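You operate a simulated robot arm through the tools that you are given. There is no shell and no other tool.

Carry out the task below with a simulated two-armed robot. There is one attempt and no reset: what you move stays moved.

TASK
Brush the fibre wrap off the shaft, then shut and latch the hatch.
Fine: the grey brush goes back on the guard box; the feeder is locked out and tried already, and stays locked. Set down upright: grey brush. What is to be rubbed or washed off counts as gone when no trace of it is left.

Only the result counts: the job must be done as asked and must still hold three seconds after the hand-in. Knocking over, shifting, dropping, spilling or breaking anything else fails it.

THE ROBOT
Two 7-joint arms with fingered hands on one trunk that stands fixed in place. Base frame: the origin is at the foot of the trunk, x ahead of it, y to its left, z up. Lengths are in mm, angles in rad, forces in N, time in s.
The left shoulder is at [21, 170, 1498], the right one opposite. Each reaches about 905 mm from its shoulder. Payload 4 kg a hand.
The TCP of each hand is the grasp point between the finger pads, 26 mm short of the fingertips. In the tool frame z runs along the fingers and y along their closing line. The gripper opens to 132 mm; its body begins 73 mm behind the TCP. The gripper is a hand of 4 fingers: y runs from the thumb to the fingers, the wrist lies at [0, 0, -224] in the tool frame, and closing takes about 1.5 s.
Orientation is told as [roll, pitch, yaw] about the base's x, y, z axes, in that order, counted from this pose: with the fingers straight down and closing along the base's y, the tool's x points along the base's -x, its y along +y and its z along -z.

THE INTERFACE
- The arms move only by the tool jog_arm. It takes "left_rows", "right_rows" or both (then of equal length, played together; a hand with none holds still); each is a list of rows, each an object of numbers (a shift or turn left out is 0, a gripper value left out holds the last): "x", "y", "z": the shift along the tool's x, y, z in mm; "rx", "ry", "rz": the turn, a rotation vector about the tool's x, y, z in rad. In form: [{"x": .., "y": .., "z": .., "rx": .., "ry": .., "rz": ..}, ...]. A call has 1 to 20 rows; each row shifts and turns the commanded pose from where the row before left it, along the tool's axes as they then stand. "left_gripper" and "right_gripper" are, for a hand that has rows, the gripper command, from -1 (fully open) to 1 (shut), values between in proportion, set as the call begins (left out, the last holds). Each row takes 0.2 s and may step no farther than 50 mm and 0.15 rad from the row before; otherwise, or with a gripper value out of range, the whole call is refused. Where a pose cannot be reached the arm comes as near as it can. A force on the tool above 40 N (or 10 N above the force at the start of the call, whichever is more), or a blocked arm, ends the call early, and 0.2 s more pass. Each finger travels about 45 mm/s and halts on what it meets, pressing with about 25 N; the grip force reading is that of the motor and also rises with nothing between the fingers. The clock runs only during rows and for 0.2 s after the last one: add rows that do not move to give the fingers time. The reply holds the time, the measured pose of the TCP, the force on the tool along the base axes, the opening and the grip force, in the units named above and with some noise, with the torque about the TCP (base axes, N m) and any sound that the robot's microphone picked up.
- Cameras (640 x 400 px; columns grow to the right, rows downward): "scene" is now at [83.5, 11.9, 1662.4]; the picture's right is [0.12, -0.99, -0.00], its down [-0.69, -0.08, -0.71] and it looks along [0.71, 0.09, -0.70] (base axes); focal length 257 px, centre (320, 200). "left" rides on the left gripper at [-68, 2, -97] in its tool frame; the picture's right is [-0.03, -1.00, 0.00], its down [0.82, -0.02, -0.58] and it looks along [0.58, -0.02, 0.82] (tool axes); focal length 270 px, centre (320, 200). "right" rides on the right gripper at [68, 2, -97] in its tool frame; the picture's right is [-0.03, 1.00, 0.00], its down [-0.82, -0.02, -0.58] and it looks along [-0.58, -0.01, 0.82] (tool axes); focal length 270 px, centre (320, 200).
- get_image(camera): a new picture of that camera. No time passes.
- move_column(by): moves the trunk up (or, below 0, down) by that many mm; the arms and the scene camera ride with it, the base frame stays. It gives what a move gives, with no picture.
- set_fingers(finger1, finger2, finger3, thumb_bend, hand): sets how far each is bent, from 0 (flat) to 1 (curled in); at 0.3 the hand is open as for a grip, at 0.7 the pads meet at the TCP. One left out holds its place. A second passes; each finger stops where it meets its share of the squeeze, and holds until it gets a number again. A gripper value or a shape takes the hand back. It gives what a move gives, with no picture; readings hold the bend of each and the force on the fingers (four entries, about 0 where the hand has none), thumb and palm.
- hand_shape(shape, hand): the hand has 4 fingers and takes this shape, open, in about a second: jaw (thumb against the fingers, like two jaws); tri (thumb and two fingers); tip (a fingertip pinch); poke (one finger out to press); point (the index stretched); flat (the hand flat); cup (the hand cupped); fist (a fist). The gripper value then closes the fingers along that shape, each until it touches; the sizes above hold for jaw. It gives what a move gives, with no picture.
- aim_head(pan, tilt): turns the head with the scene camera to pan (to the left, within 1.501 rad either way) and tilt (down, from -0.506 to 1.204), counted from straight ahead of the robot (the tilt from the chest, where the trunk bows). It gives what a move gives.
- pixel_to_xyz(camera, pixels): there is no depth. For up to 12 entries [column, row, z] of the newest picture of that camera ("zoom" is the newest enlarged one), the place [x, y] in the base frame at which the ray of that pixel passes the height z, good to about 2 mm, but the place of the scene camera against the robot may be out by one fixed shift of up to 18 mm in any direction. No time passes.
- close_up(camera, box): a new picture of the part [left, top, right, bottom] of that camera's present view, enlarged. No time passes.
- hand_in(): hands the job in; it is judged then, once.

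Leave the grippers open and the arms clear of the work at the hand-in unless told otherwise.

The tools are called as a command line: name --argument value ..., lists and objects as JSON in quotes. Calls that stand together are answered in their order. jog_arm: Moves the arms, as the interface text tells. Its arguments: {"type":"object","properties":{"left_rows":{"type":"array","items":{"type":"object","properties":{"x":{"type":"number"},"y":{"type":"number"},"z":{"type":"number"},"rx":{"type":"number"},"ry":{"type":"number"},"rz":{"type":"number"}}}},"left_gripper":{"type":"number"},"right_rows":{"type":"array","items":{"type":"object","properties":{"x":{"type":"number"},"y":{"type":"number"},"z":{"type":"number"},"rx":{"type":"number"},"ry":{"type":"number"},"rz":{"type":"number"}}}},"right_gripper":{"type":"number"}},"required":[]} The other tools are called the same way: move_column (by) moves the trunk up or down; hand_shape (shape, hand) gives the hand a shape; set_fingers (finger1, finger2, finger3, thumb_bend, hand) moves the fingers one by one; aim_head (pan, tilt) turns the head that bears the scene camera; get_image (camera) takes a picture; pixel_to_xyz (camera, pixels) gives the place at which the rays of pixels pass given heights; close_up (camera, box) takes an enlarged picture of a part of a camera's view; hand_in () hands the job in.

At the start:

```text
time_s: 0.0
left_eef_pos: [421.8, 213.9, 1457.1]
left_tcp_rot: [-0.001, 0.001, 0.001]
left_wrist_force: [0.8, 0.6, -0.3]
left_moment: [0.0, -0.05, -0.01]
left_finger_gap: 131.9
left_gripper_force: 0.0
left_shape: jaw
left_bend: [0.3, 0.3, 0.3, 0.3]
left_finger forces: [0.1, 0.0, 0.0, 0.1, 0.0, 0.0]
right_eef_pos: [450.3, -140.5, 1436.7]
right_tcp_rot: [-0.001, 0.001, 0.001]
right_wrist_force: [0.0, 0.5, 0.1]
right_moment: [-0.02, -0.02, 0.0]
right_finger_gap: 131.8
right_gripper_force: 0.0
right_shape: jaw
right_bend: [0.3, 0.3, 0.3, 0.3]
right_finger forces: [0.0, 0.0, 0.0, 0.0, 0.0, 0.0]
trunk travel left (down, up): [-725.0, 30.0]
head pan, tilt (commanded): [0.12, 0.775]
```

scene: 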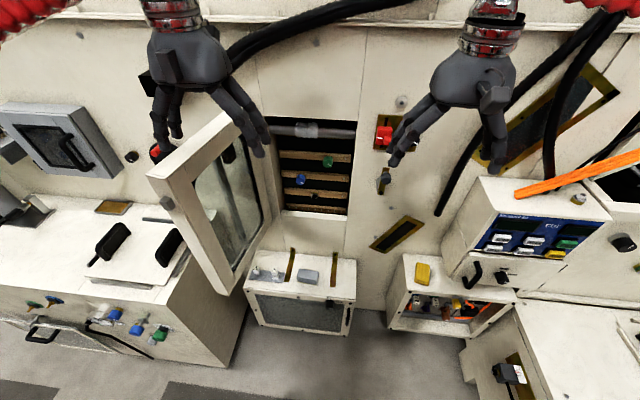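
right: 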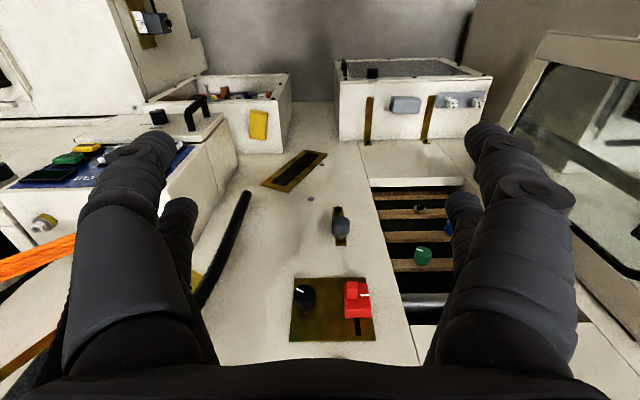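
left: 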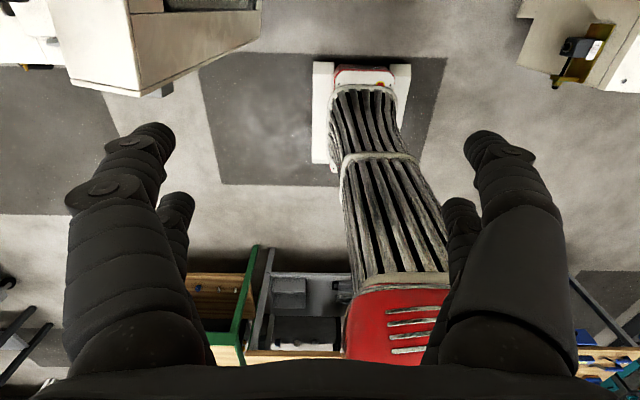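

I start by looking more closely at the scene: the open hatch is around (215,190), the opening with the shaft around (315,130), and a box with a grey thing on top around (308,275).

close_up --camera "scene" --box '[230, 90, 430, 215]'

close_up --camera "scene" --box '[230, 230, 390, 330]'

close_up --camera "scene" --box '[130, 90, 290, 300]'

```text
3.20 times, centred on (330, 152) of scene
```

zoom: 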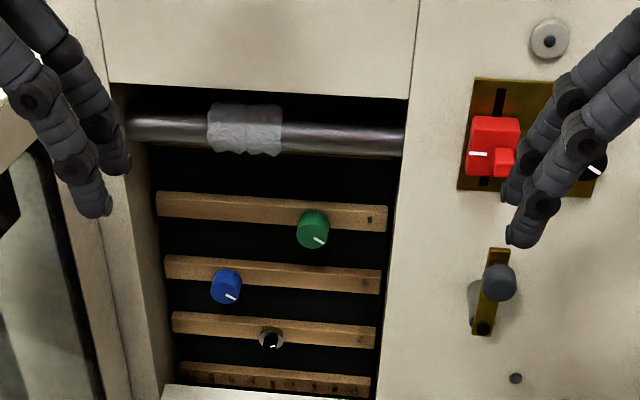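

```text
4.00 times, centred on (310, 280) of scene
```

zoom: 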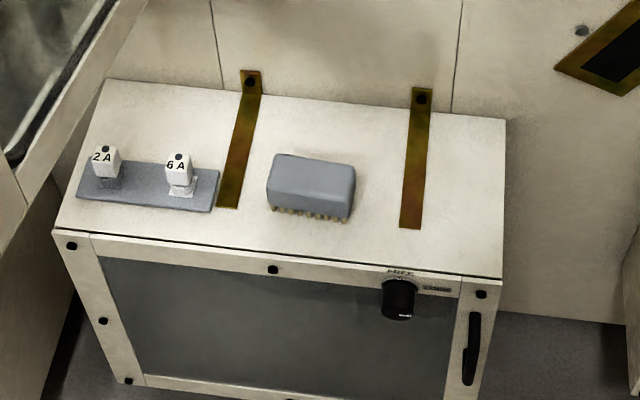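

```text
1.90 times, centred on (210, 195) of scene
```

zoom: 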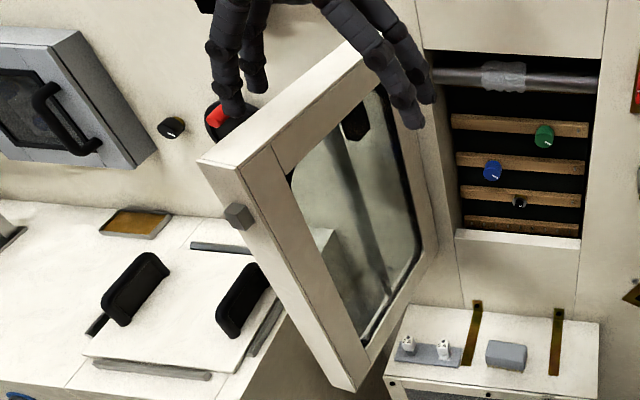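

The grey brush with bristles down sits on the guard box at about (308,276), the wrap is the pale lump on the shaft at (307,130). A latch knob is at (385,180). I look at the latch and the door's keeper more closely, and at the right camera view.

close_up --camera "right" --box '[280, 180, 440, 340]'

close_up --camera "right" --box '[320, 50, 520, 175]'

close_up --camera "scene" --box '[360, 150, 420, 210]'

close_up --camera "scene" --box '[140, 160, 220, 240]'

```text
2.50 times, centred on (360, 260) of right
```

zoom: 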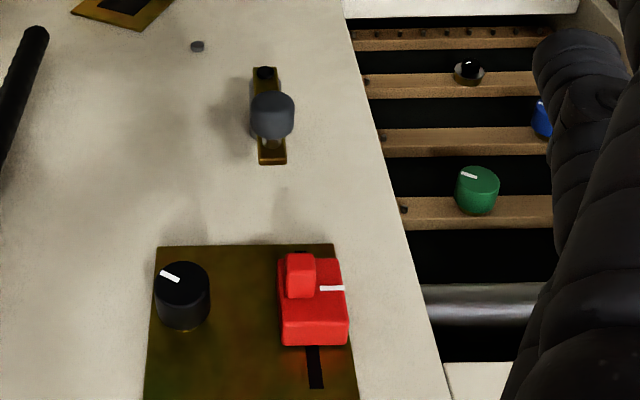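

```text
3.20 times, centred on (420, 112) of right
```

zoom: 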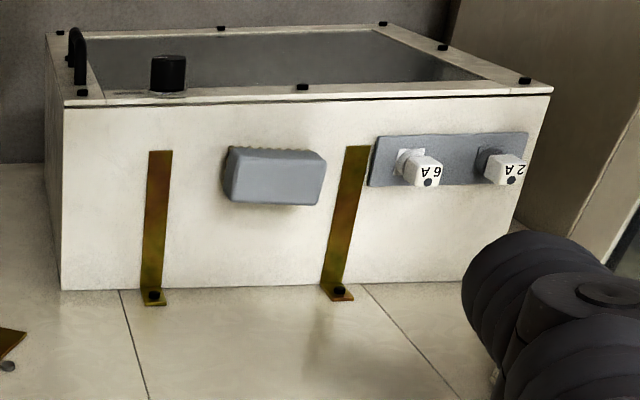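

```text
6.67 times, centred on (390, 180) of scene
```

zoom: 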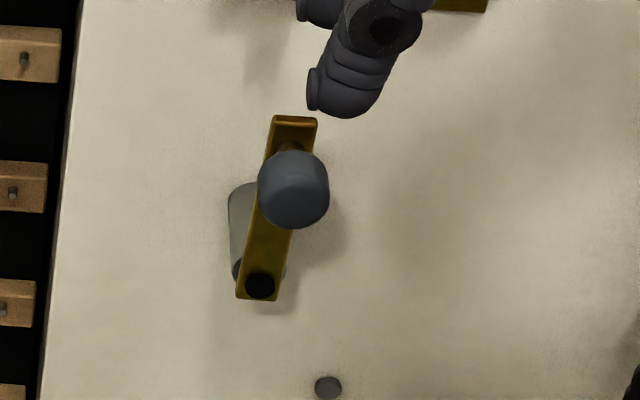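

```text
5.00 times, centred on (180, 200) of scene
```

zoom: 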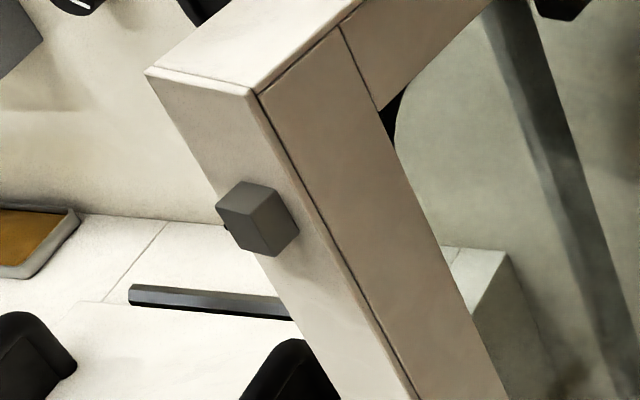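

The latch is a brass bar with a grey knob; the door has a small grey cube keeper on its free edge. I now look around with the head to learn what stands near the arms.

aim_head --pan 0.9 --tilt 0.9

get_image --camera "scene"

aim_head --pan -0.7 --tilt 0.9

get_image --camera "scene"

aim_head --pan 0.1 --tilt 0.5

get_image --camera "scene"

```text
time_s: 1.1
left_eef_pos: [421.6, 212.8, 1456.2]
left_tcp_rot: [-0.002, -0.002, 0.001]
left_wrist_force: [0.0, -0.3, 0.6]
left_moment: [0.01, -0.01, 0.02]
left_finger_gap: 131.8
left_gripper_force: 0.0
left_shape: jaw
left_bend: [0.3, 0.3, 0.3, 0.3]
left_finger forces: [0.0, 0.0, 0.0, 0.1, 0.0, 0.0]
right_eef_pos: [450.2, -139.4, 1436.9]
right_tcp_rot: [0.0, -0.001, -0.001]
right_wrist_force: [-0.2, -0.5, 1.0]
right_moment: [0.02, -0.02, 0.0]
right_finger_gap: 131.8
right_gripper_force: 0.1
right_shape: jaw
right_bend: [0.3, 0.3, 0.3, 0.3]
right_finger forces: [0.1, 0.1, 0.1, 0.0, 0.0, 0.0]
trunk travel left (down, up): [-725.0, 30.0]
head pan, tilt (commanded): [0.901, 0.901]
```

```text
taken
```

scene: 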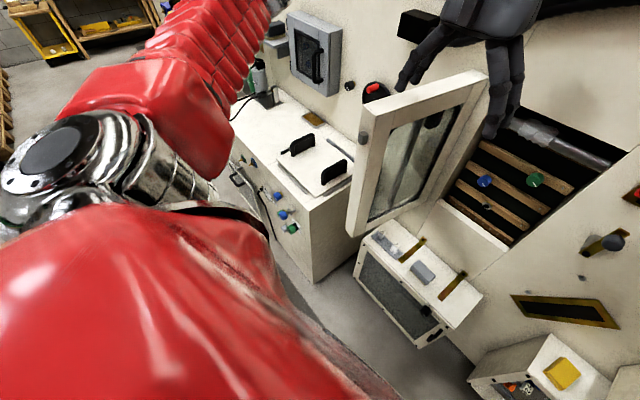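

```text
time_s: 2.8
left_eef_pos: [421.3, 212.1, 1456.0]
left_tcp_rot: [-0.002, 0.001, 0.002]
left_wrist_force: [0.4, -1.4, -0.3]
left_moment: [0.0, -0.02, 0.0]
left_finger_gap: 131.9
left_gripper_force: 0.1
left_shape: jaw
left_bend: [0.3, 0.3, 0.3, 0.3]
left_finger forces: [0.0, 0.0, 0.1, 0.0, 0.1, 0.0]
right_eef_pos: [451.5, -139.9, 1437.0]
right_tcp_rot: [0.0, 0.0, 0.0]
right_wrist_force: [0.0, 0.1, -0.2]
right_moment: [0.01, 0.02, -0.01]
right_finger_gap: 132.1
right_gripper_force: 0.0
right_shape: jaw
right_bend: [0.3, 0.3, 0.3, 0.3]
right_finger forces: [0.1, 0.1, 0.0, 0.0, 0.0, 0.0]
trunk travel left (down, up): [-725.0, 30.0]
head pan, tilt (commanded): [-0.7, 0.901]
```

```text
taken
```

scene: 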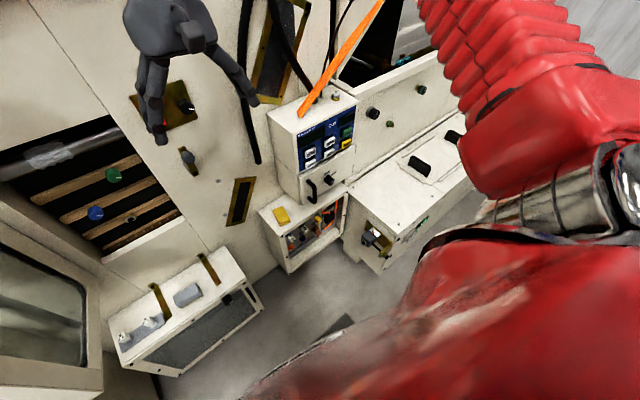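

```text
time_s: 3.9
left_eef_pos: [420.7, 213.0, 1458.6]
left_tcp_rot: [-0.003, 0.0, 0.0]
left_wrist_force: [0.3, -0.6, 0.0]
left_moment: [0.0, -0.02, -0.03]
left_finger_gap: 132.1
left_gripper_force: 0.0
left_shape: jaw
left_bend: [0.3, 0.3, 0.3, 0.3]
left_finger forces: [0.0, 0.1, 0.1, 0.1, 0.0, 0.0]
right_eef_pos: [452.0, -140.2, 1436.4]
right_tcp_rot: [-0.001, -0.001, 0.0]
right_wrist_force: [-0.3, -0.2, 0.6]
right_moment: [-0.01, -0.03, 0.01]
right_finger_gap: 131.9
right_gripper_force: 0.0
right_shape: jaw
right_bend: [0.3, 0.3, 0.3, 0.3]
right_finger forces: [0.1, 0.0, 0.1, 0.1, 0.1, 0.0]
trunk travel left (down, up): [-725.0, 30.0]
head pan, tilt (commanded): [0.099, 0.499]
```

```text
taken
```

scene: 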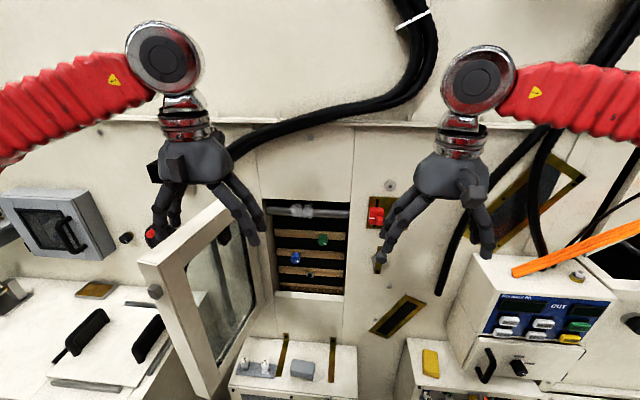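

The elbows run out to the sides, high and clear. I retract the left hand towards the body so it stays clear of the open door, keeping the right hand where it is.

jog_arm --left_rows '[{"x": 30}, {"x": 40}, {"x": 40}, {"x": 20}]'

get_image --camera "scene"

```text
time_s: 4.9
left_eef_pos: [291.5, 213.2, 1456.4]
left_tcp_rot: [-0.002, 0.002, 0.001]
left_wrist_force: [0.6, 0.0, -0.7]
left_moment: [-0.03, 0.0, 0.01]
left_finger_gap: 131.7
left_gripper_force: 0.0
left_shape: jaw
left_bend: [0.3, 0.3, 0.3, 0.3]
left_finger forces: [0.0, 0.0, 0.0, 0.0, 0.1, 0.0]
right_eef_pos: [450.7, -139.1, 1436.2]
right_tcp_rot: [0.0, 0.0, 0.0]
right_wrist_force: [1.1, 0.1, 0.5]
right_moment: [0.0, 0.01, 0.01]
right_finger_gap: 131.8
right_gripper_force: 0.0
right_shape: jaw
right_bend: [0.3, 0.3, 0.3, 0.3]
right_finger forces: [0.0, 0.0, 0.0, 0.1, 0.1, 0.1]
trunk travel left (down, up): [-725.0, 30.0]
head pan, tilt (commanded): [0.099, 0.499]
```

```text
taken
```

scene: 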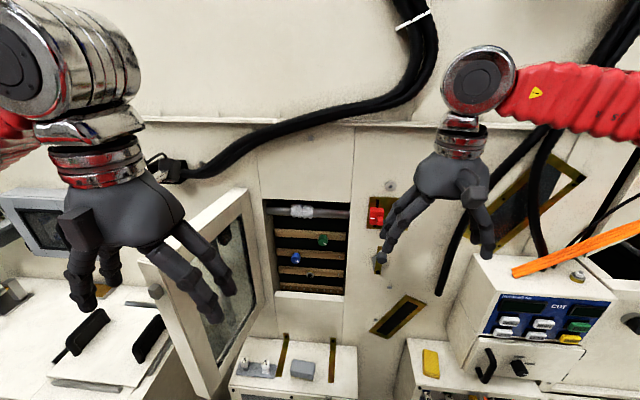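

I take close-ups of the key places from this height for triangulation, then I'll lower the trunk and do it again.

close_up --camera "scene" --box '[240, 180, 400, 280]'

pixel_to_xyz --camera "zoom" --pixels '[[242, 124, 1300], [242, 124, 1200], [560, 308, 1200], [560, 308, 1000], [110, 84, 1300], [110, 84, 1200], [440, 90, 1300], [440, 90, 1200], [416, 462, 1100], [416, 462, 900]]'

```text
4.00 times, centred on (320, 230) of scene
```

zoom: 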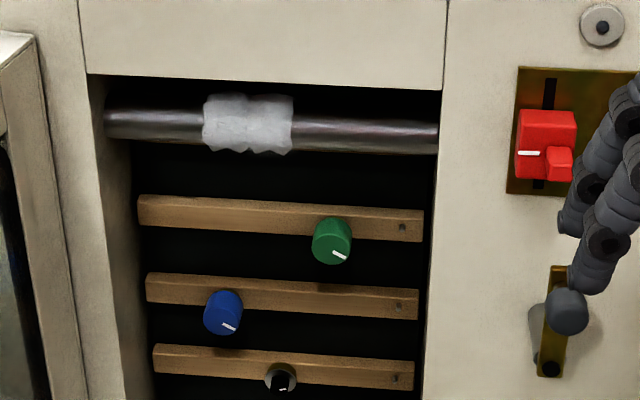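

```text
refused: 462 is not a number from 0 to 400
```

I read the rays for the wrap ends, the opening's top corners, the knob, the bolt and the bar top.

pixel_to_xyz --camera "zoom" --pixels '[[205, 122, 1300], [205, 122, 1200], [292, 125, 1300], [292, 125, 1200], [88, 75, 1300], [88, 75, 1200], [441, 91, 1300], [441, 91, 1200], [568, 311, 1200], [568, 311, 1000], [551, 369, 1200], [551, 369, 1000]]'

pixel_to_xyz --camera "scene" --pixels '[[155, 291, 1300], [155, 291, 1100], [141, 265, 1400], [141, 265, 1200], [246, 188, 1400], [246, 188, 1200], [303, 368, 750], [303, 368, 650]]'

move_column --by -250

get_image --camera "scene"

get_image --camera "right"

```text
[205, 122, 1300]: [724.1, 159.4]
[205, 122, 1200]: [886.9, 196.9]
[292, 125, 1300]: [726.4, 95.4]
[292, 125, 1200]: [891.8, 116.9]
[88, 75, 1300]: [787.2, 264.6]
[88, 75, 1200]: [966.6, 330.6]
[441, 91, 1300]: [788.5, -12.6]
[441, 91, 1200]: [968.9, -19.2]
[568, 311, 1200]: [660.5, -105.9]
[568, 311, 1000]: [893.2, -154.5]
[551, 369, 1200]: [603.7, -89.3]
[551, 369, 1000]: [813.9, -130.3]
```

```text
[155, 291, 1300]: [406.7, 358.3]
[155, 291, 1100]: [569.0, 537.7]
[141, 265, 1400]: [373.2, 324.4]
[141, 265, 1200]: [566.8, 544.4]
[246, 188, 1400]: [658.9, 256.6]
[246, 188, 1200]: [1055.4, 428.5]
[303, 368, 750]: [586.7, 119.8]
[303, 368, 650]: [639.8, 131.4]
```

```text
time_s: 7.5
left_eef_pos: [292.0, 212.6, 1208.1]
left_tcp_rot: [-0.002, 0.0, 0.002]
left_wrist_force: [0.2, 0.5, -0.6]
left_moment: [-0.02, 0.01, 0.0]
left_finger_gap: 131.9
left_gripper_force: 0.0
left_shape: jaw
left_bend: [0.3, 0.3, 0.3, 0.3]
left_finger forces: [0.0, 0.0, 0.0, 0.0, 0.0, 0.0]
right_eef_pos: [450.6, -139.0, 1187.1]
right_tcp_rot: [0.001, 0.0, 0.0]
right_wrist_force: [-0.6, 0.3, -0.4]
right_moment: [0.01, -0.02, 0.0]
right_finger_gap: 132.0
right_gripper_force: 0.1
right_shape: jaw
right_bend: [0.3, 0.3, 0.3, 0.3]
right_finger forces: [0.0, 0.0, 0.0, 0.0, 0.1, 0.0]
trunk travel left (down, up): [-475.0, 280.0]
head pan, tilt (commanded): [0.099, 0.499]
```

```text
taken
```

scene: 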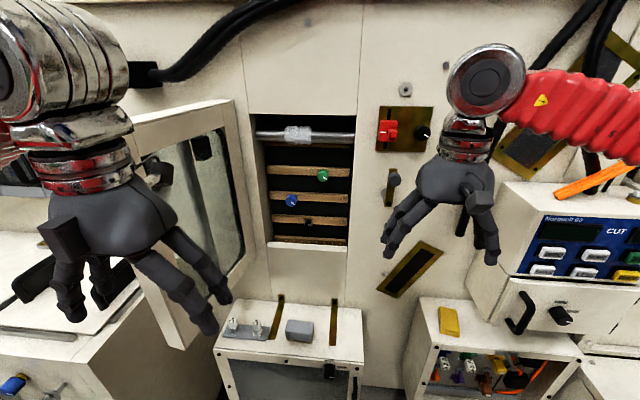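

```text
taken
```

right: 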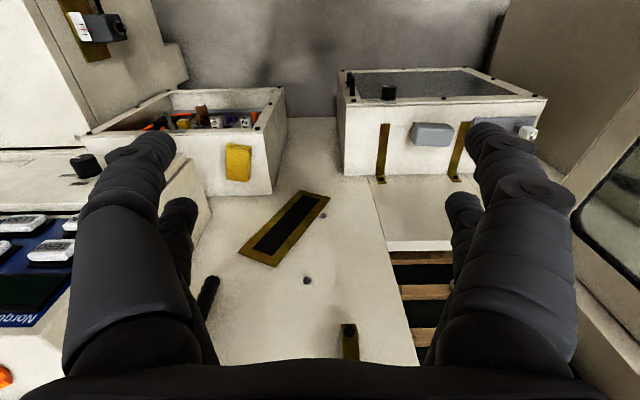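

close_up --camera "scene" --box '[240, 100, 432, 220]'

close_up --camera "scene" --box '[200, 280, 380, 400]'

close_up --camera "scene" --box '[100, 80, 260, 360]'

```text
3.33 times, centred on (336, 160) of scene
```

zoom: 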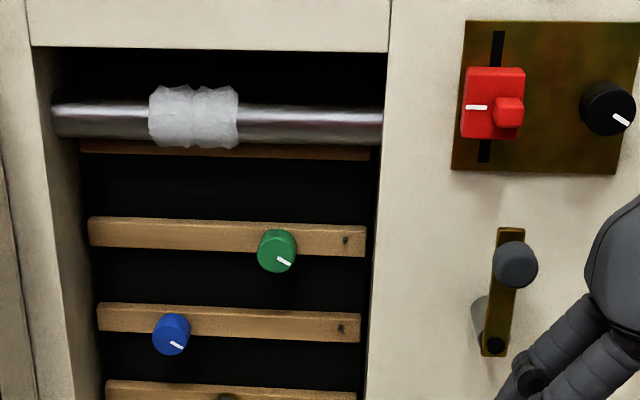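

```text
3.33 times, centred on (290, 340) of scene
```

zoom: 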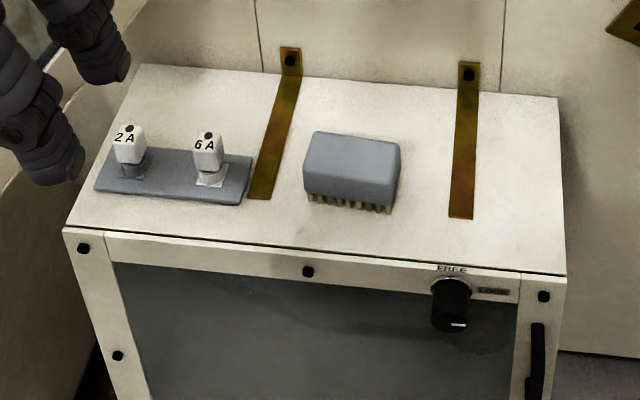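

```text
1.43 times, centred on (180, 220) of scene
```

zoom: 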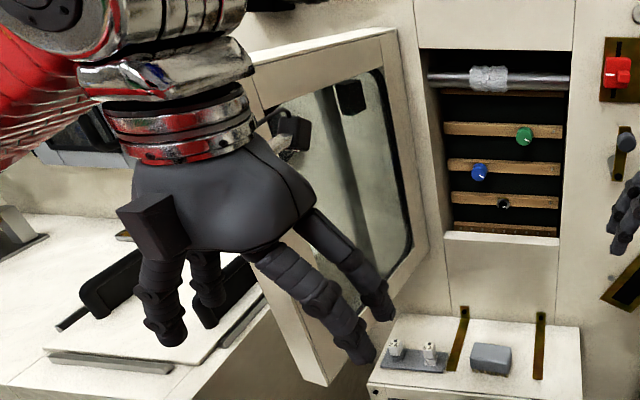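

pixel_to_xyz --camera "scene" --pixels '[[284.4, 135.1, 1300], [284.4, 135.1, 1200], [311.7, 135.7, 1300], [311.7, 135.7, 1200], [249.6, 113.8, 1350], [249.6, 113.8, 1250], [356.4, 115.9, 1350], [356.4, 115.9, 1250], [394.5, 179.2, 1200], [394.5, 179.2, 1100], [388.2, 203.5, 1100], [388.2, 203.5, 1000]]'

pixel_to_xyz --camera "scene" --pixels '[[299.6, 325.6, 750], [299.6, 325.6, 650], [213.5, 349, 750], [213.5, 349, 650], [363.5, 362.5, 750], [363.5, 362.5, 650], [361.2, 309.4, 750], [361.2, 309.4, 650], [236, 299.2, 750], [236, 299.2, 650]]'

pixel_to_xyz --camera "right" --pixels '[[431, 130, 750], [431, 130, 650], [412, 127, 700], [412, 127, 650], [345, 176, 750], [345, 176, 650], [308, 281, 1000], [308, 281, 900]]'

```text
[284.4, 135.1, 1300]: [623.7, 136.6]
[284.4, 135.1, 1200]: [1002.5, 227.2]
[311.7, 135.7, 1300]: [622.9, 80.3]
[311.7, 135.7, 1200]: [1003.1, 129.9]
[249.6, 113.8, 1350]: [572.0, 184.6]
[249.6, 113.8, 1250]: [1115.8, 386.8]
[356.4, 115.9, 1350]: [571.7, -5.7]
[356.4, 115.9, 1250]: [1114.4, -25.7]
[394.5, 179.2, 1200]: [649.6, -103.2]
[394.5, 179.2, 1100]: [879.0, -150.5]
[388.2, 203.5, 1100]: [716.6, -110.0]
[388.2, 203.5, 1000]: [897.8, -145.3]
```

```text
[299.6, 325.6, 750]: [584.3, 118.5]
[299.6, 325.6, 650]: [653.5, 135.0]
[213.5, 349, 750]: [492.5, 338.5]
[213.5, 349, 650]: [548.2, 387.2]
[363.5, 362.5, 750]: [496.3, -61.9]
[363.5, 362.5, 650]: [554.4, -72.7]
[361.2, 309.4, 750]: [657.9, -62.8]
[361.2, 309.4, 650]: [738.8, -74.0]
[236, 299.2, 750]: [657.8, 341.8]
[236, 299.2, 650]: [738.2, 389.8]
```

```text
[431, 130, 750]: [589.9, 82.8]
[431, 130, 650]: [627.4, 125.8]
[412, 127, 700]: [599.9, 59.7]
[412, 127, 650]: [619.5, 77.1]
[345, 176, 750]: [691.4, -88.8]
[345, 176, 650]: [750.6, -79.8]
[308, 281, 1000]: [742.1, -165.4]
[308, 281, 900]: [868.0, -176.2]
```

Triangulated: wall face x≈760, opening y −12…254, wrap around (800, 105–178, 1252), latch bolt about (698, −108, 1110) with knob at (672, −108, 1190), box top at z≈630. I lower the trunk another 230 mm to reach the brush.

move_column --by -230

aim_head --pan 0.1 --tilt 0.6

get_image --camera "scene"

get_image --camera "right"

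```text
time_s: 9.9
left_eef_pos: [289.7, 211.6, 978.1]
left_tcp_rot: [-0.001, 0.0, 0.003]
left_wrist_force: [1.0, -0.7, -0.6]
left_moment: [-0.01, -0.04, -0.04]
left_finger_gap: 132.0
left_gripper_force: 0.0
left_shape: jaw
left_bend: [0.3, 0.3, 0.3, 0.3]
left_finger forces: [0.0, 0.0, 0.1, 0.0, 0.0, 0.1]
right_eef_pos: [449.8, -139.6, 957.2]
right_tcp_rot: [0.0, 0.001, 0.001]
right_wrist_force: [0.1, -0.2, 0.6]
right_moment: [-0.05, -0.01, 0.0]
right_finger_gap: 131.9
right_gripper_force: 0.0
right_shape: jaw
right_bend: [0.3, 0.3, 0.3, 0.3]
right_finger forces: [0.1, 0.0, 0.1, 0.0, 0.1, 0.0]
trunk travel left (down, up): [-245.0, 510.0]
head pan, tilt (commanded): [0.099, 0.499]
```

```text
time_s: 10.6
left_eef_pos: [289.6, 212.9, 978.1]
left_tcp_rot: [-0.001, 0.002, 0.003]
left_wrist_force: [-0.1, -0.4, -0.1]
left_moment: [-0.01, -0.02, 0.0]
left_finger_gap: 131.9
left_gripper_force: 0.0
left_shape: jaw
left_bend: [0.3, 0.3, 0.3, 0.3]
left_finger forces: [0.0, 0.1, 0.0, 0.1, 0.0, 0.0]
right_eef_pos: [451.0, -139.3, 955.1]
right_tcp_rot: [0.0, 0.002, 0.0]
right_wrist_force: [0.5, -0.4, -0.1]
right_moment: [-0.02, 0.02, 0.03]
right_finger_gap: 132.0
right_gripper_force: 0.1
right_shape: jaw
right_bend: [0.3, 0.3, 0.3, 0.3]
right_finger forces: [0.0, 0.0, 0.1, 0.1, 0.1, 0.0]
trunk travel left (down, up): [-245.0, 510.0]
head pan, tilt (commanded): [0.099, 0.6]
```

```text
taken
```

scene: 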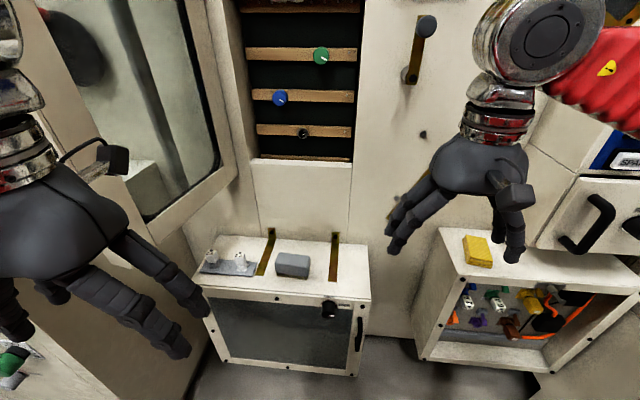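

```text
taken
```

right: 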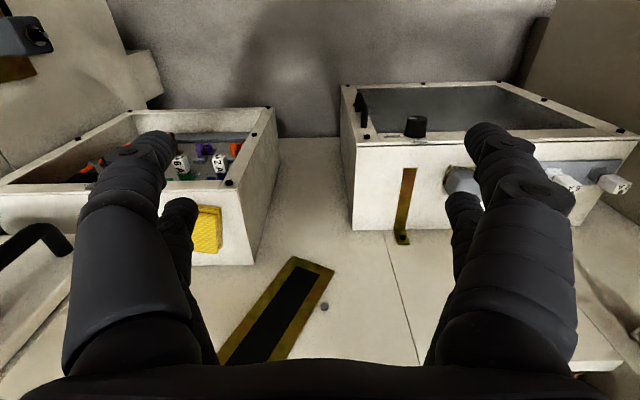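

I check the brush's place from this height: it is at about (292,262) in the scene view.

close_up --camera "scene" --box '[190, 220, 382, 340]'

pixel_to_xyz --camera "scene" --pixels '[[292, 258, 670], [292, 258, 650], [292, 276, 640], [292, 276, 630], [420, 30, 1200], [420, 30, 1180]]'

```text
3.33 times, centred on (286, 280) of scene
```

zoom: 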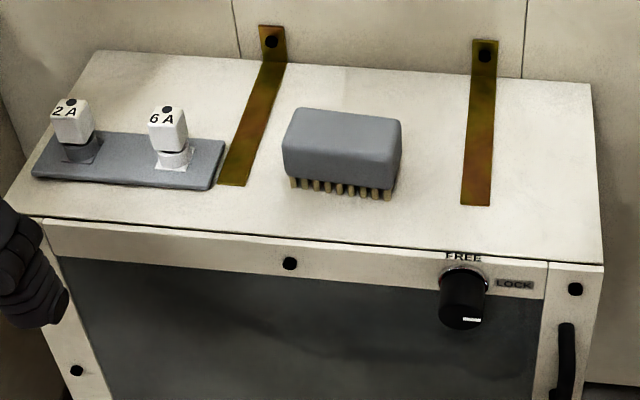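

```text
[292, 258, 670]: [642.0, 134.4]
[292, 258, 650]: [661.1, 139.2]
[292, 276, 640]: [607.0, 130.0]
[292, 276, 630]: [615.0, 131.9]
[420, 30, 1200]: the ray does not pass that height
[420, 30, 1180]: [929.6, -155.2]
```

The brush stands at about (615–650, 132) on the box top (z≈630). I move the open right hand to about (533,130,800) so that its camera looks straight at the brush.

jog_arm --right_rows '[{"x": -11.7, "y": 38.5, "z": 22}, {"x": -11.7, "y": 38.5, "z": 22}, {"x": -11.7, "y": 38.5, "z": 22}, {"x": -11.7, "y": 38.5, "z": 22}, {"x": -11.7, "y": 38.5, "z": 22}, {"x": -11.7, "y": 38.5, "z": 22}, {"x": -11.7, "y": 38.5, "z": 22}]'

get_image --camera "right"

get_image --camera "scene"

```text
time_s: 12.2
left_eef_pos: [291.1, 213.4, 977.6]
left_tcp_rot: [0.0, 0.001, 0.001]
left_wrist_force: [-0.4, 0.3, 0.2]
left_moment: [0.02, -0.01, 0.0]
left_finger_gap: 131.5
left_gripper_force: 0.1
left_shape: jaw
left_bend: [0.3, 0.3, 0.3, 0.3]
left_finger forces: [0.0, 0.1, 0.0, 0.0, 0.0, 0.0]
right_eef_pos: [533.1, 131.0, 802.9]
right_tcp_rot: [-0.003, 0.0, 0.001]
right_wrist_force: [0.4, 0.2, 0.1]
right_moment: [0.03, -0.03, 0.02]
right_finger_gap: 131.9
right_gripper_force: 0.1
right_shape: jaw
right_bend: [0.3, 0.3, 0.3, 0.3]
right_finger forces: [0.0, 0.0, 0.0, 0.0, 0.1, 0.0]
trunk travel left (down, up): [-245.0, 510.0]
head pan, tilt (commanded): [0.099, 0.6]
```

```text
taken
```

right: 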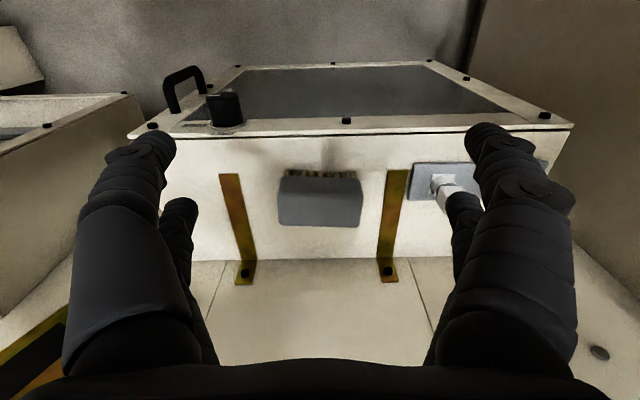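

```text
taken
```

scene: 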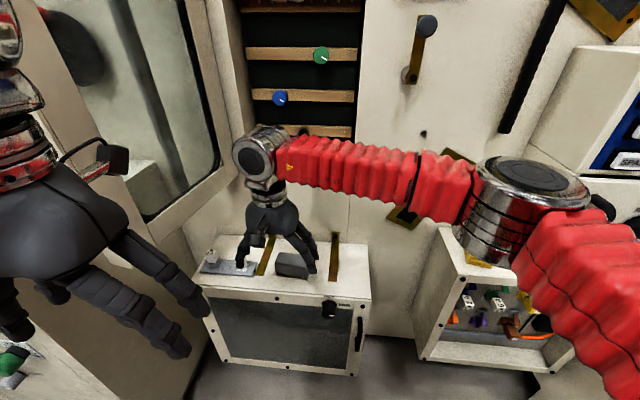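

close_up --camera "right" --box '[240, 140, 400, 240]'

pixel_to_xyz --camera "right" --pixels '[[279, 176, 640], [279, 176, 660], [361, 179, 640], [361, 179, 660], [279, 223, 670], [279, 223, 650], [361, 226, 670], [361, 226, 650], [320, 172, 630], [385, 275, 630], [220, 174, 630], [408, 172, 630]]'

```text
4.00 times, centred on (320, 190) of right
```

zoom: 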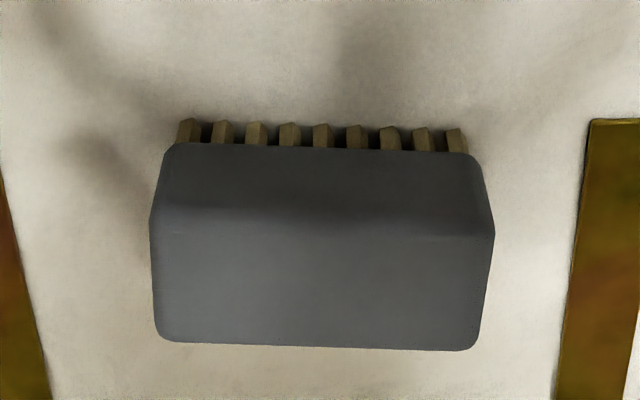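

```text
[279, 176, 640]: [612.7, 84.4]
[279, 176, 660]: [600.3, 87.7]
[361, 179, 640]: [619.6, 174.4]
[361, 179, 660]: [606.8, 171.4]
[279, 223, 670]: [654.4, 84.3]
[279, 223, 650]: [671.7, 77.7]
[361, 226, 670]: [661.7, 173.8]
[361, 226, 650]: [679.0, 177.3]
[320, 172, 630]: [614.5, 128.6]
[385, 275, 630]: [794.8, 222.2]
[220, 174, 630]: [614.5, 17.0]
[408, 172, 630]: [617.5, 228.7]
```

The brush is seen clearly from the right hand camera at about (320,195). I note pixel rays here, then move the hand 50 mm closer to triangulate with this more exact camera.

pixel_to_xyz --camera "zoom" --pixels '[[190, 120, 600], [190, 120, 660], [455, 130, 600], [455, 130, 660], [172, 341, 640], [172, 341, 700], [465, 349, 640], [465, 349, 700], [150, 225, 640], [150, 225, 700], [495, 233, 640], [495, 233, 700]]'

jog_arm --right_rows '[{"x": -20, "z": 35}, {"x": -20, "z": 35}]'

close_up --camera "right" --box '[220, 100, 420, 225]'

```text
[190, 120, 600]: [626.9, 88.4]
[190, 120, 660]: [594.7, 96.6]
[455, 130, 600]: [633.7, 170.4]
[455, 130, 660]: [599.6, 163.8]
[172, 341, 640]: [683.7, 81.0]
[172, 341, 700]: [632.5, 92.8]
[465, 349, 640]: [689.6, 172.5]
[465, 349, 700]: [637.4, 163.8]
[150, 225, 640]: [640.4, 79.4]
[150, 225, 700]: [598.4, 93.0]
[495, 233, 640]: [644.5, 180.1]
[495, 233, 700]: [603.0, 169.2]
```

```text
time_s: 12.8
left_eef_pos: [290.7, 213.5, 977.4]
left_tcp_rot: [-0.001, 0.003, 0.002]
left_wrist_force: [-0.2, 0.7, 0.4]
left_moment: [-0.02, -0.02, 0.06]
left_finger_gap: 131.8
left_gripper_force: 0.1
left_shape: jaw
left_bend: [0.3, 0.3, 0.3, 0.3]
left_finger forces: [0.0, 0.0, 0.1, 0.1, 0.0, 0.0]
right_eef_pos: [572.5, 130.7, 732.2]
right_tcp_rot: [0.002, 0.001, -0.001]
right_wrist_force: [-0.5, -0.1, 0.2]
right_moment: [0.01, 0.01, 0.01]
right_finger_gap: 131.9
right_gripper_force: 0.1
right_shape: jaw
right_bend: [0.3, 0.3, 0.3, 0.3]
right_finger forces: [0.1, 0.0, 0.0, 0.0, 0.1, 0.0]
trunk travel left (down, up): [-245.0, 510.0]
head pan, tilt (commanded): [0.099, 0.6]
```

```text
3.20 times, centred on (320, 162) of right
```

zoom: 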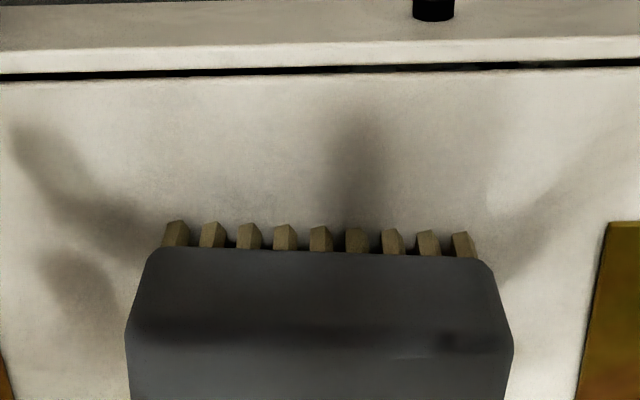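

pixel_to_xyz --camera "zoom" --pixels '[[177, 221, 600], [177, 221, 660], [460, 232, 600], [460, 232, 660], [126, 335, 640], [126, 335, 700], [513, 345, 640], [513, 345, 700]]'

get_image --camera "right"

```text
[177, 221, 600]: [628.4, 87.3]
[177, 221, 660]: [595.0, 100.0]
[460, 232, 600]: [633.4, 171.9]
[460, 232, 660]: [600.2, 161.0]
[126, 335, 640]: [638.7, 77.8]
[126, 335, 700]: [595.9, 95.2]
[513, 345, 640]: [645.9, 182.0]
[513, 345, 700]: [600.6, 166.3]
```

```text
taken
```

right: 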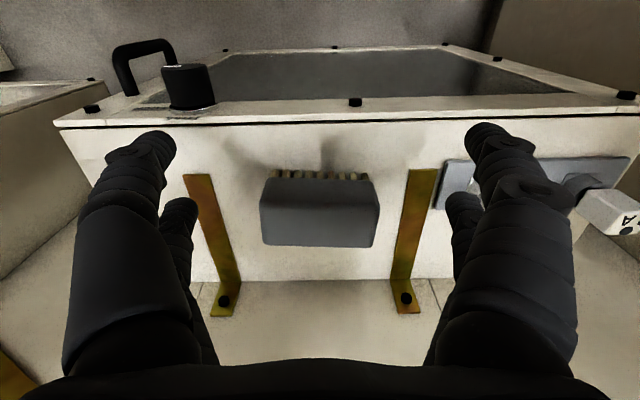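

From the hand camera: brush centre about (645,130), top z≈665, bristle bottoms z≈618–625, yaw about −0.05. The 6A plug tray starts around y≈225, so I narrow the hand to about 112 mm, move over the brush and turn slightly, staying above it.

jog_arm --right_rows '[{"x": -24}, {"x": -24}, {"x": -24.5}, {"rz": 0.05}, {"z": 20}]' --right_gripper -0.7

get_image --camera "right"

close_up --camera "scene" --box '[180, 190, 372, 310]'

```text
time_s: 14.0
left_eef_pos: [292.3, 212.2, 976.5]
left_tcp_rot: [-0.001, 0.003, 0.001]
left_wrist_force: [-0.1, 0.7, 0.0]
left_moment: [0.0, -0.01, 0.0]
left_finger_gap: 132.2
left_gripper_force: 0.0
left_shape: jaw
left_bend: [0.3, 0.3, 0.3, 0.3]
left_finger forces: [0.1, 0.0, 0.1, 0.1, 0.0, 0.0]
right_eef_pos: [644.1, 123.5, 711.9]
right_tcp_rot: [0.003, -0.002, -0.056]
right_wrist_force: [-0.2, 0.1, -0.1]
right_moment: [-0.01, 0.03, -0.01]
right_finger_gap: 112.1
right_gripper_force: 0.0
right_shape: jaw
right_bend: [0.54, 0.54, 0.54, 0.38]
right_finger forces: [0.1, 0.1, 0.1, 0.1, 0.1, 0.0]
right hand out of reach, approached as far as the arm can: row 5
trunk travel left (down, up): [-245.0, 510.0]
head pan, tilt (commanded): [0.099, 0.6]
```

```text
taken
```

right: 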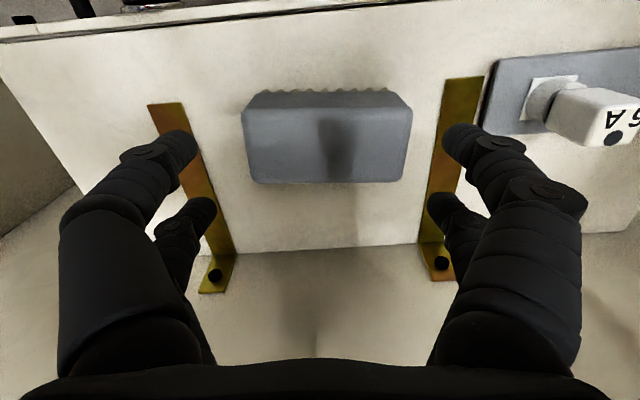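

```text
3.33 times, centred on (276, 250) of scene
```

zoom: 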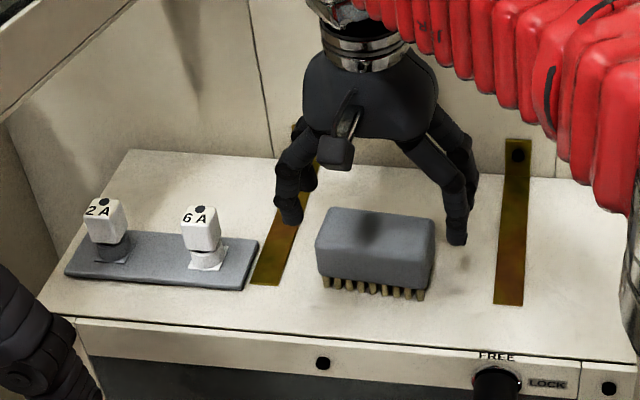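

The arm is at its reach limit with the hand vertical (y stopped at 123.5). I lift a little and tilt the hand 0.25 rad so the wrist comes nearer, then check again.

jog_arm --right_rows '[{"z": -25}, {"ry": -0.125}, {"ry": -0.125}, {}]'

```text
time_s: 15.0
left_eef_pos: [290.9, 212.9, 976.8]
left_tcp_rot: [-0.001, 0.001, 0.002]
left_wrist_force: [0.4, -0.2, 0.3]
left_moment: [-0.01, 0.02, 0.0]
left_finger_gap: 131.9
left_gripper_force: 0.0
left_shape: jaw
left_bend: [0.3, 0.3, 0.3, 0.3]
left_finger forces: [0.0, 0.0, 0.1, 0.1, 0.1, 0.0]
right_eef_pos: [642.0, 128.2, 737.2]
right_tcp_rot: [-0.002, -0.25, -0.052]
right_wrist_force: [-0.1, 0.3, -0.1]
right_moment: [-0.02, 0.0, -0.02]
right_finger_gap: 112.5
right_gripper_force: 0.0
right_shape: jaw
right_bend: [0.54, 0.54, 0.54, 0.38]
right_finger forces: [0.1, 0.0, 0.1, 0.0, 0.0, 0.0]
trunk travel left (down, up): [-245.0, 510.0]
head pan, tilt (commanded): [0.099, 0.6]
```

Now the pose is (642,128,737) tilted. I go straight down about 38 mm and look again.

jog_arm --right_rows '[{"x": 4, "y": 1, "z": 18.5}, {"x": 4, "y": 1, "z": 18.5}, {}]'

get_image --camera "right"

close_up --camera "scene" --box '[180, 190, 372, 310]'

```text
time_s: 15.8
left_eef_pos: [291.0, 213.6, 977.3]
left_tcp_rot: [-0.001, 0.0, 0.004]
left_wrist_force: [0.4, 0.5, 0.6]
left_moment: [-0.02, 0.01, -0.03]
left_finger_gap: 132.1
left_gripper_force: 0.1
left_shape: jaw
left_bend: [0.3, 0.3, 0.3, 0.3]
left_finger forces: [0.0, 0.0, 0.0, 0.0, 0.0, 0.1]
right_eef_pos: [642.2, 129.9, 700.0]
right_tcp_rot: [-0.001, -0.249, -0.048]
right_wrist_force: [0.3, -0.2, -0.2]
right_moment: [-0.03, 0.0, -0.01]
right_finger_gap: 112.6
right_gripper_force: 0.0
right_shape: jaw
right_bend: [0.54, 0.54, 0.54, 0.38]
right_finger forces: [0.0, 0.1, 0.1, 0.0, 0.0, 0.1]
trunk travel left (down, up): [-245.0, 510.0]
head pan, tilt (commanded): [0.099, 0.6]
```

```text
taken
```

right: 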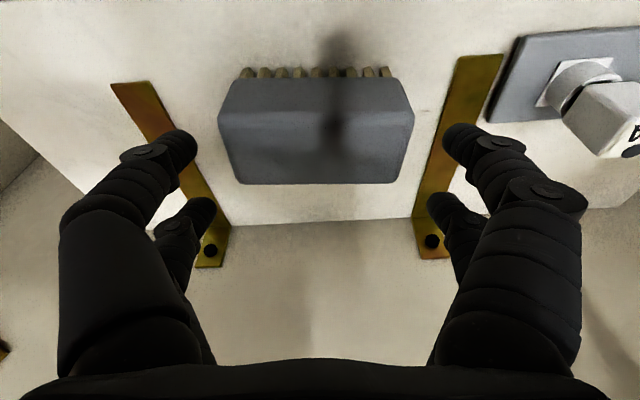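

```text
3.33 times, centred on (276, 250) of scene
```

zoom: 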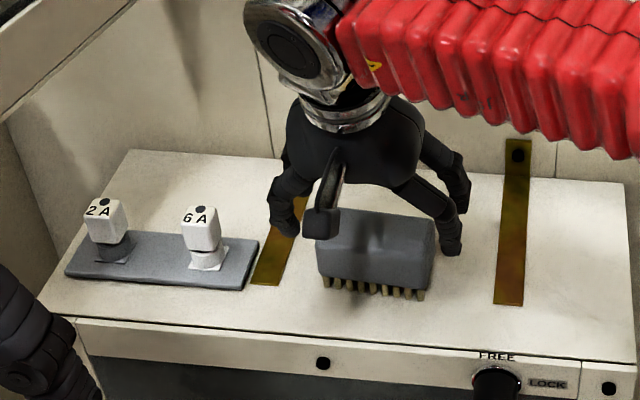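

I triangulate again from here: bristle feet (247,68)/(389,67) and top back corners (240,183)/(400,182).

pixel_to_xyz --camera "right" --pixels '[[244, 69, 600], [244, 69, 660], [388, 68, 600], [388, 68, 660], [240, 183, 640], [240, 183, 700], [400, 182, 640], [400, 182, 700], [218, 124, 640], [218, 124, 700], [414, 122, 640], [414, 122, 700]]'

close_up --camera "right" --box '[180, 40, 480, 228]'

```text
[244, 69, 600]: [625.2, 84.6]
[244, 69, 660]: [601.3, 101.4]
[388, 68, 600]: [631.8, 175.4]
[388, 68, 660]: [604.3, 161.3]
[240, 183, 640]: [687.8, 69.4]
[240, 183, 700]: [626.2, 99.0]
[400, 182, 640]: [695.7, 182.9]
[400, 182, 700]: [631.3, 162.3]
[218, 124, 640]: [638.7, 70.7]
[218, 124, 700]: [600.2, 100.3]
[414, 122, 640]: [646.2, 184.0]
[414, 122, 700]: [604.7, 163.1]
```

```text
2.13 times, centred on (330, 134) of right
```

zoom: 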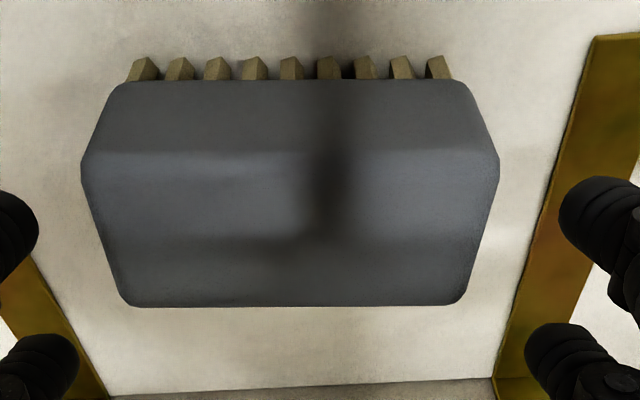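

Brush top z≈666, box top ≈625, centre ≈(644,129). I lower to TCP z≈664 with the fingers astride the brush's ends, still open.

jog_arm --right_rows '[{"x": 2, "z": 12}, {"x": 2, "z": 12}, {"x": 2, "z": 11.6}, {}]'

get_image --camera "right"

close_up --camera "scene" --box '[180, 190, 372, 310]'

```text
time_s: 16.8
left_eef_pos: [289.8, 213.3, 977.0]
left_tcp_rot: [-0.003, 0.002, 0.001]
left_wrist_force: [0.8, -0.4, -0.4]
left_moment: [0.02, 0.01, 0.02]
left_finger_gap: 132.0
left_gripper_force: 0.1
left_shape: jaw
left_bend: [0.3, 0.3, 0.3, 0.3]
left_finger forces: [0.0, 0.0, 0.0, 0.1, 0.1, 0.1]
right_eef_pos: [647.1, 129.7, 663.2]
right_tcp_rot: [-0.001, -0.25, -0.049]
right_wrist_force: [-0.1, 0.0, 0.7]
right_moment: [0.0, -0.02, 0.0]
right_finger_gap: 112.4
right_gripper_force: 0.1
right_shape: jaw
right_bend: [0.54, 0.54, 0.54, 0.38]
right_finger forces: [0.1, 0.0, 0.0, 0.0, 0.1, 0.0]
trunk travel left (down, up): [-245.0, 510.0]
head pan, tilt (commanded): [0.099, 0.6]
```

```text
taken
```

right: 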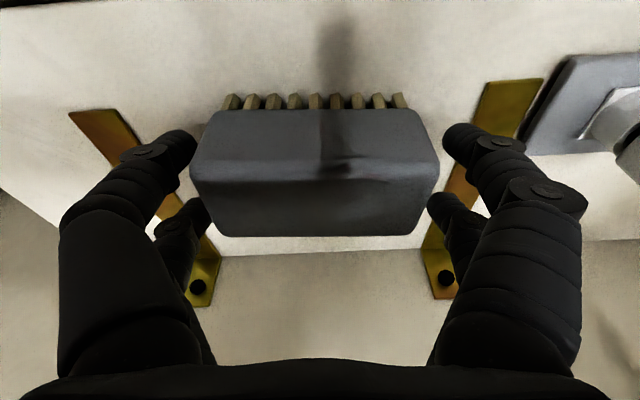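

```text
3.33 times, centred on (276, 250) of scene
```

zoom: 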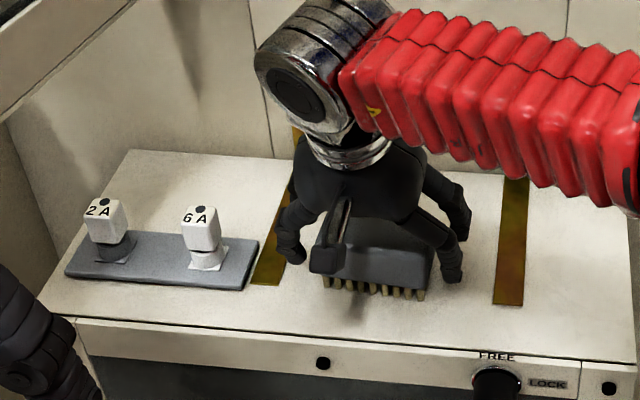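

The four digits stand astride the brush ends (brush columns 190–440, tips at 195 and 443). I close the right hand on it.

jog_arm --right_rows '[{}, {}, {}, {}, {}, {}, {}]' --right_gripper 1

get_image --camera "right"

close_up --camera "scene" --box '[180, 190, 372, 310]'

```text
time_s: 18.4
left_eef_pos: [289.7, 212.9, 977.6]
left_tcp_rot: [-0.003, 0.001, 0.003]
left_wrist_force: [-0.1, 0.1, 0.6]
left_moment: [0.03, -0.04, 0.02]
left_finger_gap: 131.8
left_gripper_force: 0.2
left_shape: jaw
left_bend: [0.3, 0.3, 0.3, 0.3]
left_finger forces: [0.1, 0.0, 0.0, 0.1, 0.0, 0.1]
right_eef_pos: [646.4, 129.8, 663.9]
right_tcp_rot: [0.0, -0.249, -0.051]
right_wrist_force: [1.0, -2.7, 4.9]
right_moment: [0.01, 0.16, 0.07]
right_finger_gap: 71.4
right_gripper_force: 24.7
right_shape: jaw
right_bend: [0.71, 0.77, 0.77, 0.7]
right_finger forces: [25.3, 20.7, 20.2, 0.0, 27.3, 0.0]
trunk travel left (down, up): [-245.0, 510.0]
head pan, tilt (commanded): [0.099, 0.6]
```

```text
taken
```

right: 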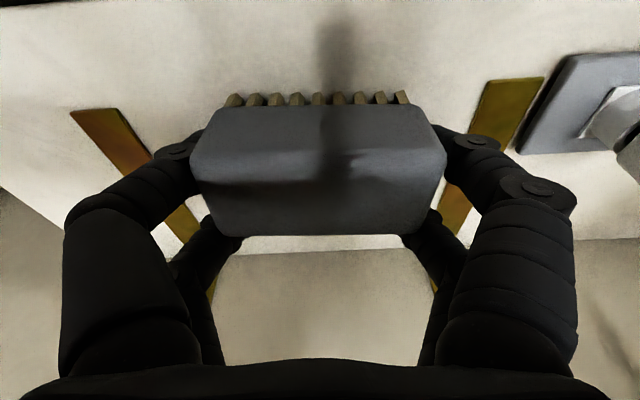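

```text
3.33 times, centred on (276, 250) of scene
```

zoom: 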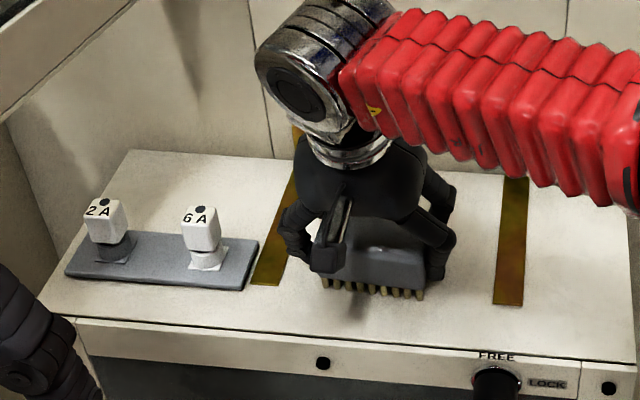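

The grip reads 24.7 N on the brush. I lift straight up by 60 mm and check that it comes along.

jog_arm --right_rows '[{"x": -2.5, "z": -9.7}, {"x": -5, "z": -19.4}, {"x": -7.4, "z": -29}, {}]'

get_image --camera "right"

close_up --camera "scene" --box '[180, 170, 372, 290]'

```text
time_s: 19.4
left_eef_pos: [290.3, 213.5, 978.1]
left_tcp_rot: [-0.001, 0.001, 0.002]
left_wrist_force: [-0.2, -0.3, 0.5]
left_moment: [0.0, -0.02, 0.02]
left_finger_gap: 132.0
left_gripper_force: 0.1
left_shape: jaw
left_bend: [0.3, 0.3, 0.3, 0.3]
left_finger forces: [0.1, 0.0, 0.0, 0.0, 0.0, 0.0]
right_eef_pos: [646.5, 129.9, 723.9]
right_tcp_rot: [0.001, -0.249, -0.05]
right_wrist_force: [-0.4, -0.4, -1.3]
right_moment: [-0.02, 0.02, 0.03]
right_finger_gap: 62.2
right_gripper_force: 24.9
right_shape: jaw
right_bend: [0.71, 0.79, 0.8, 0.7]
right_finger forces: [27.4, 6.2, 2.5, 0.0, 30.9, 0.0]
trunk travel left (down, up): [-245.0, 510.0]
head pan, tilt (commanded): [0.099, 0.6]
```

```text
taken
```

right: 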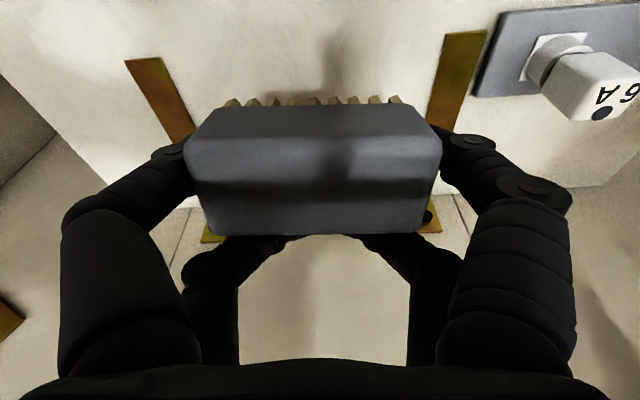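

```text
3.33 times, centred on (276, 230) of scene
```

zoom: 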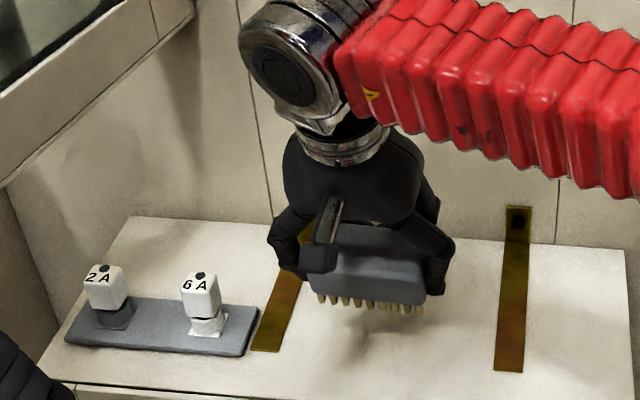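

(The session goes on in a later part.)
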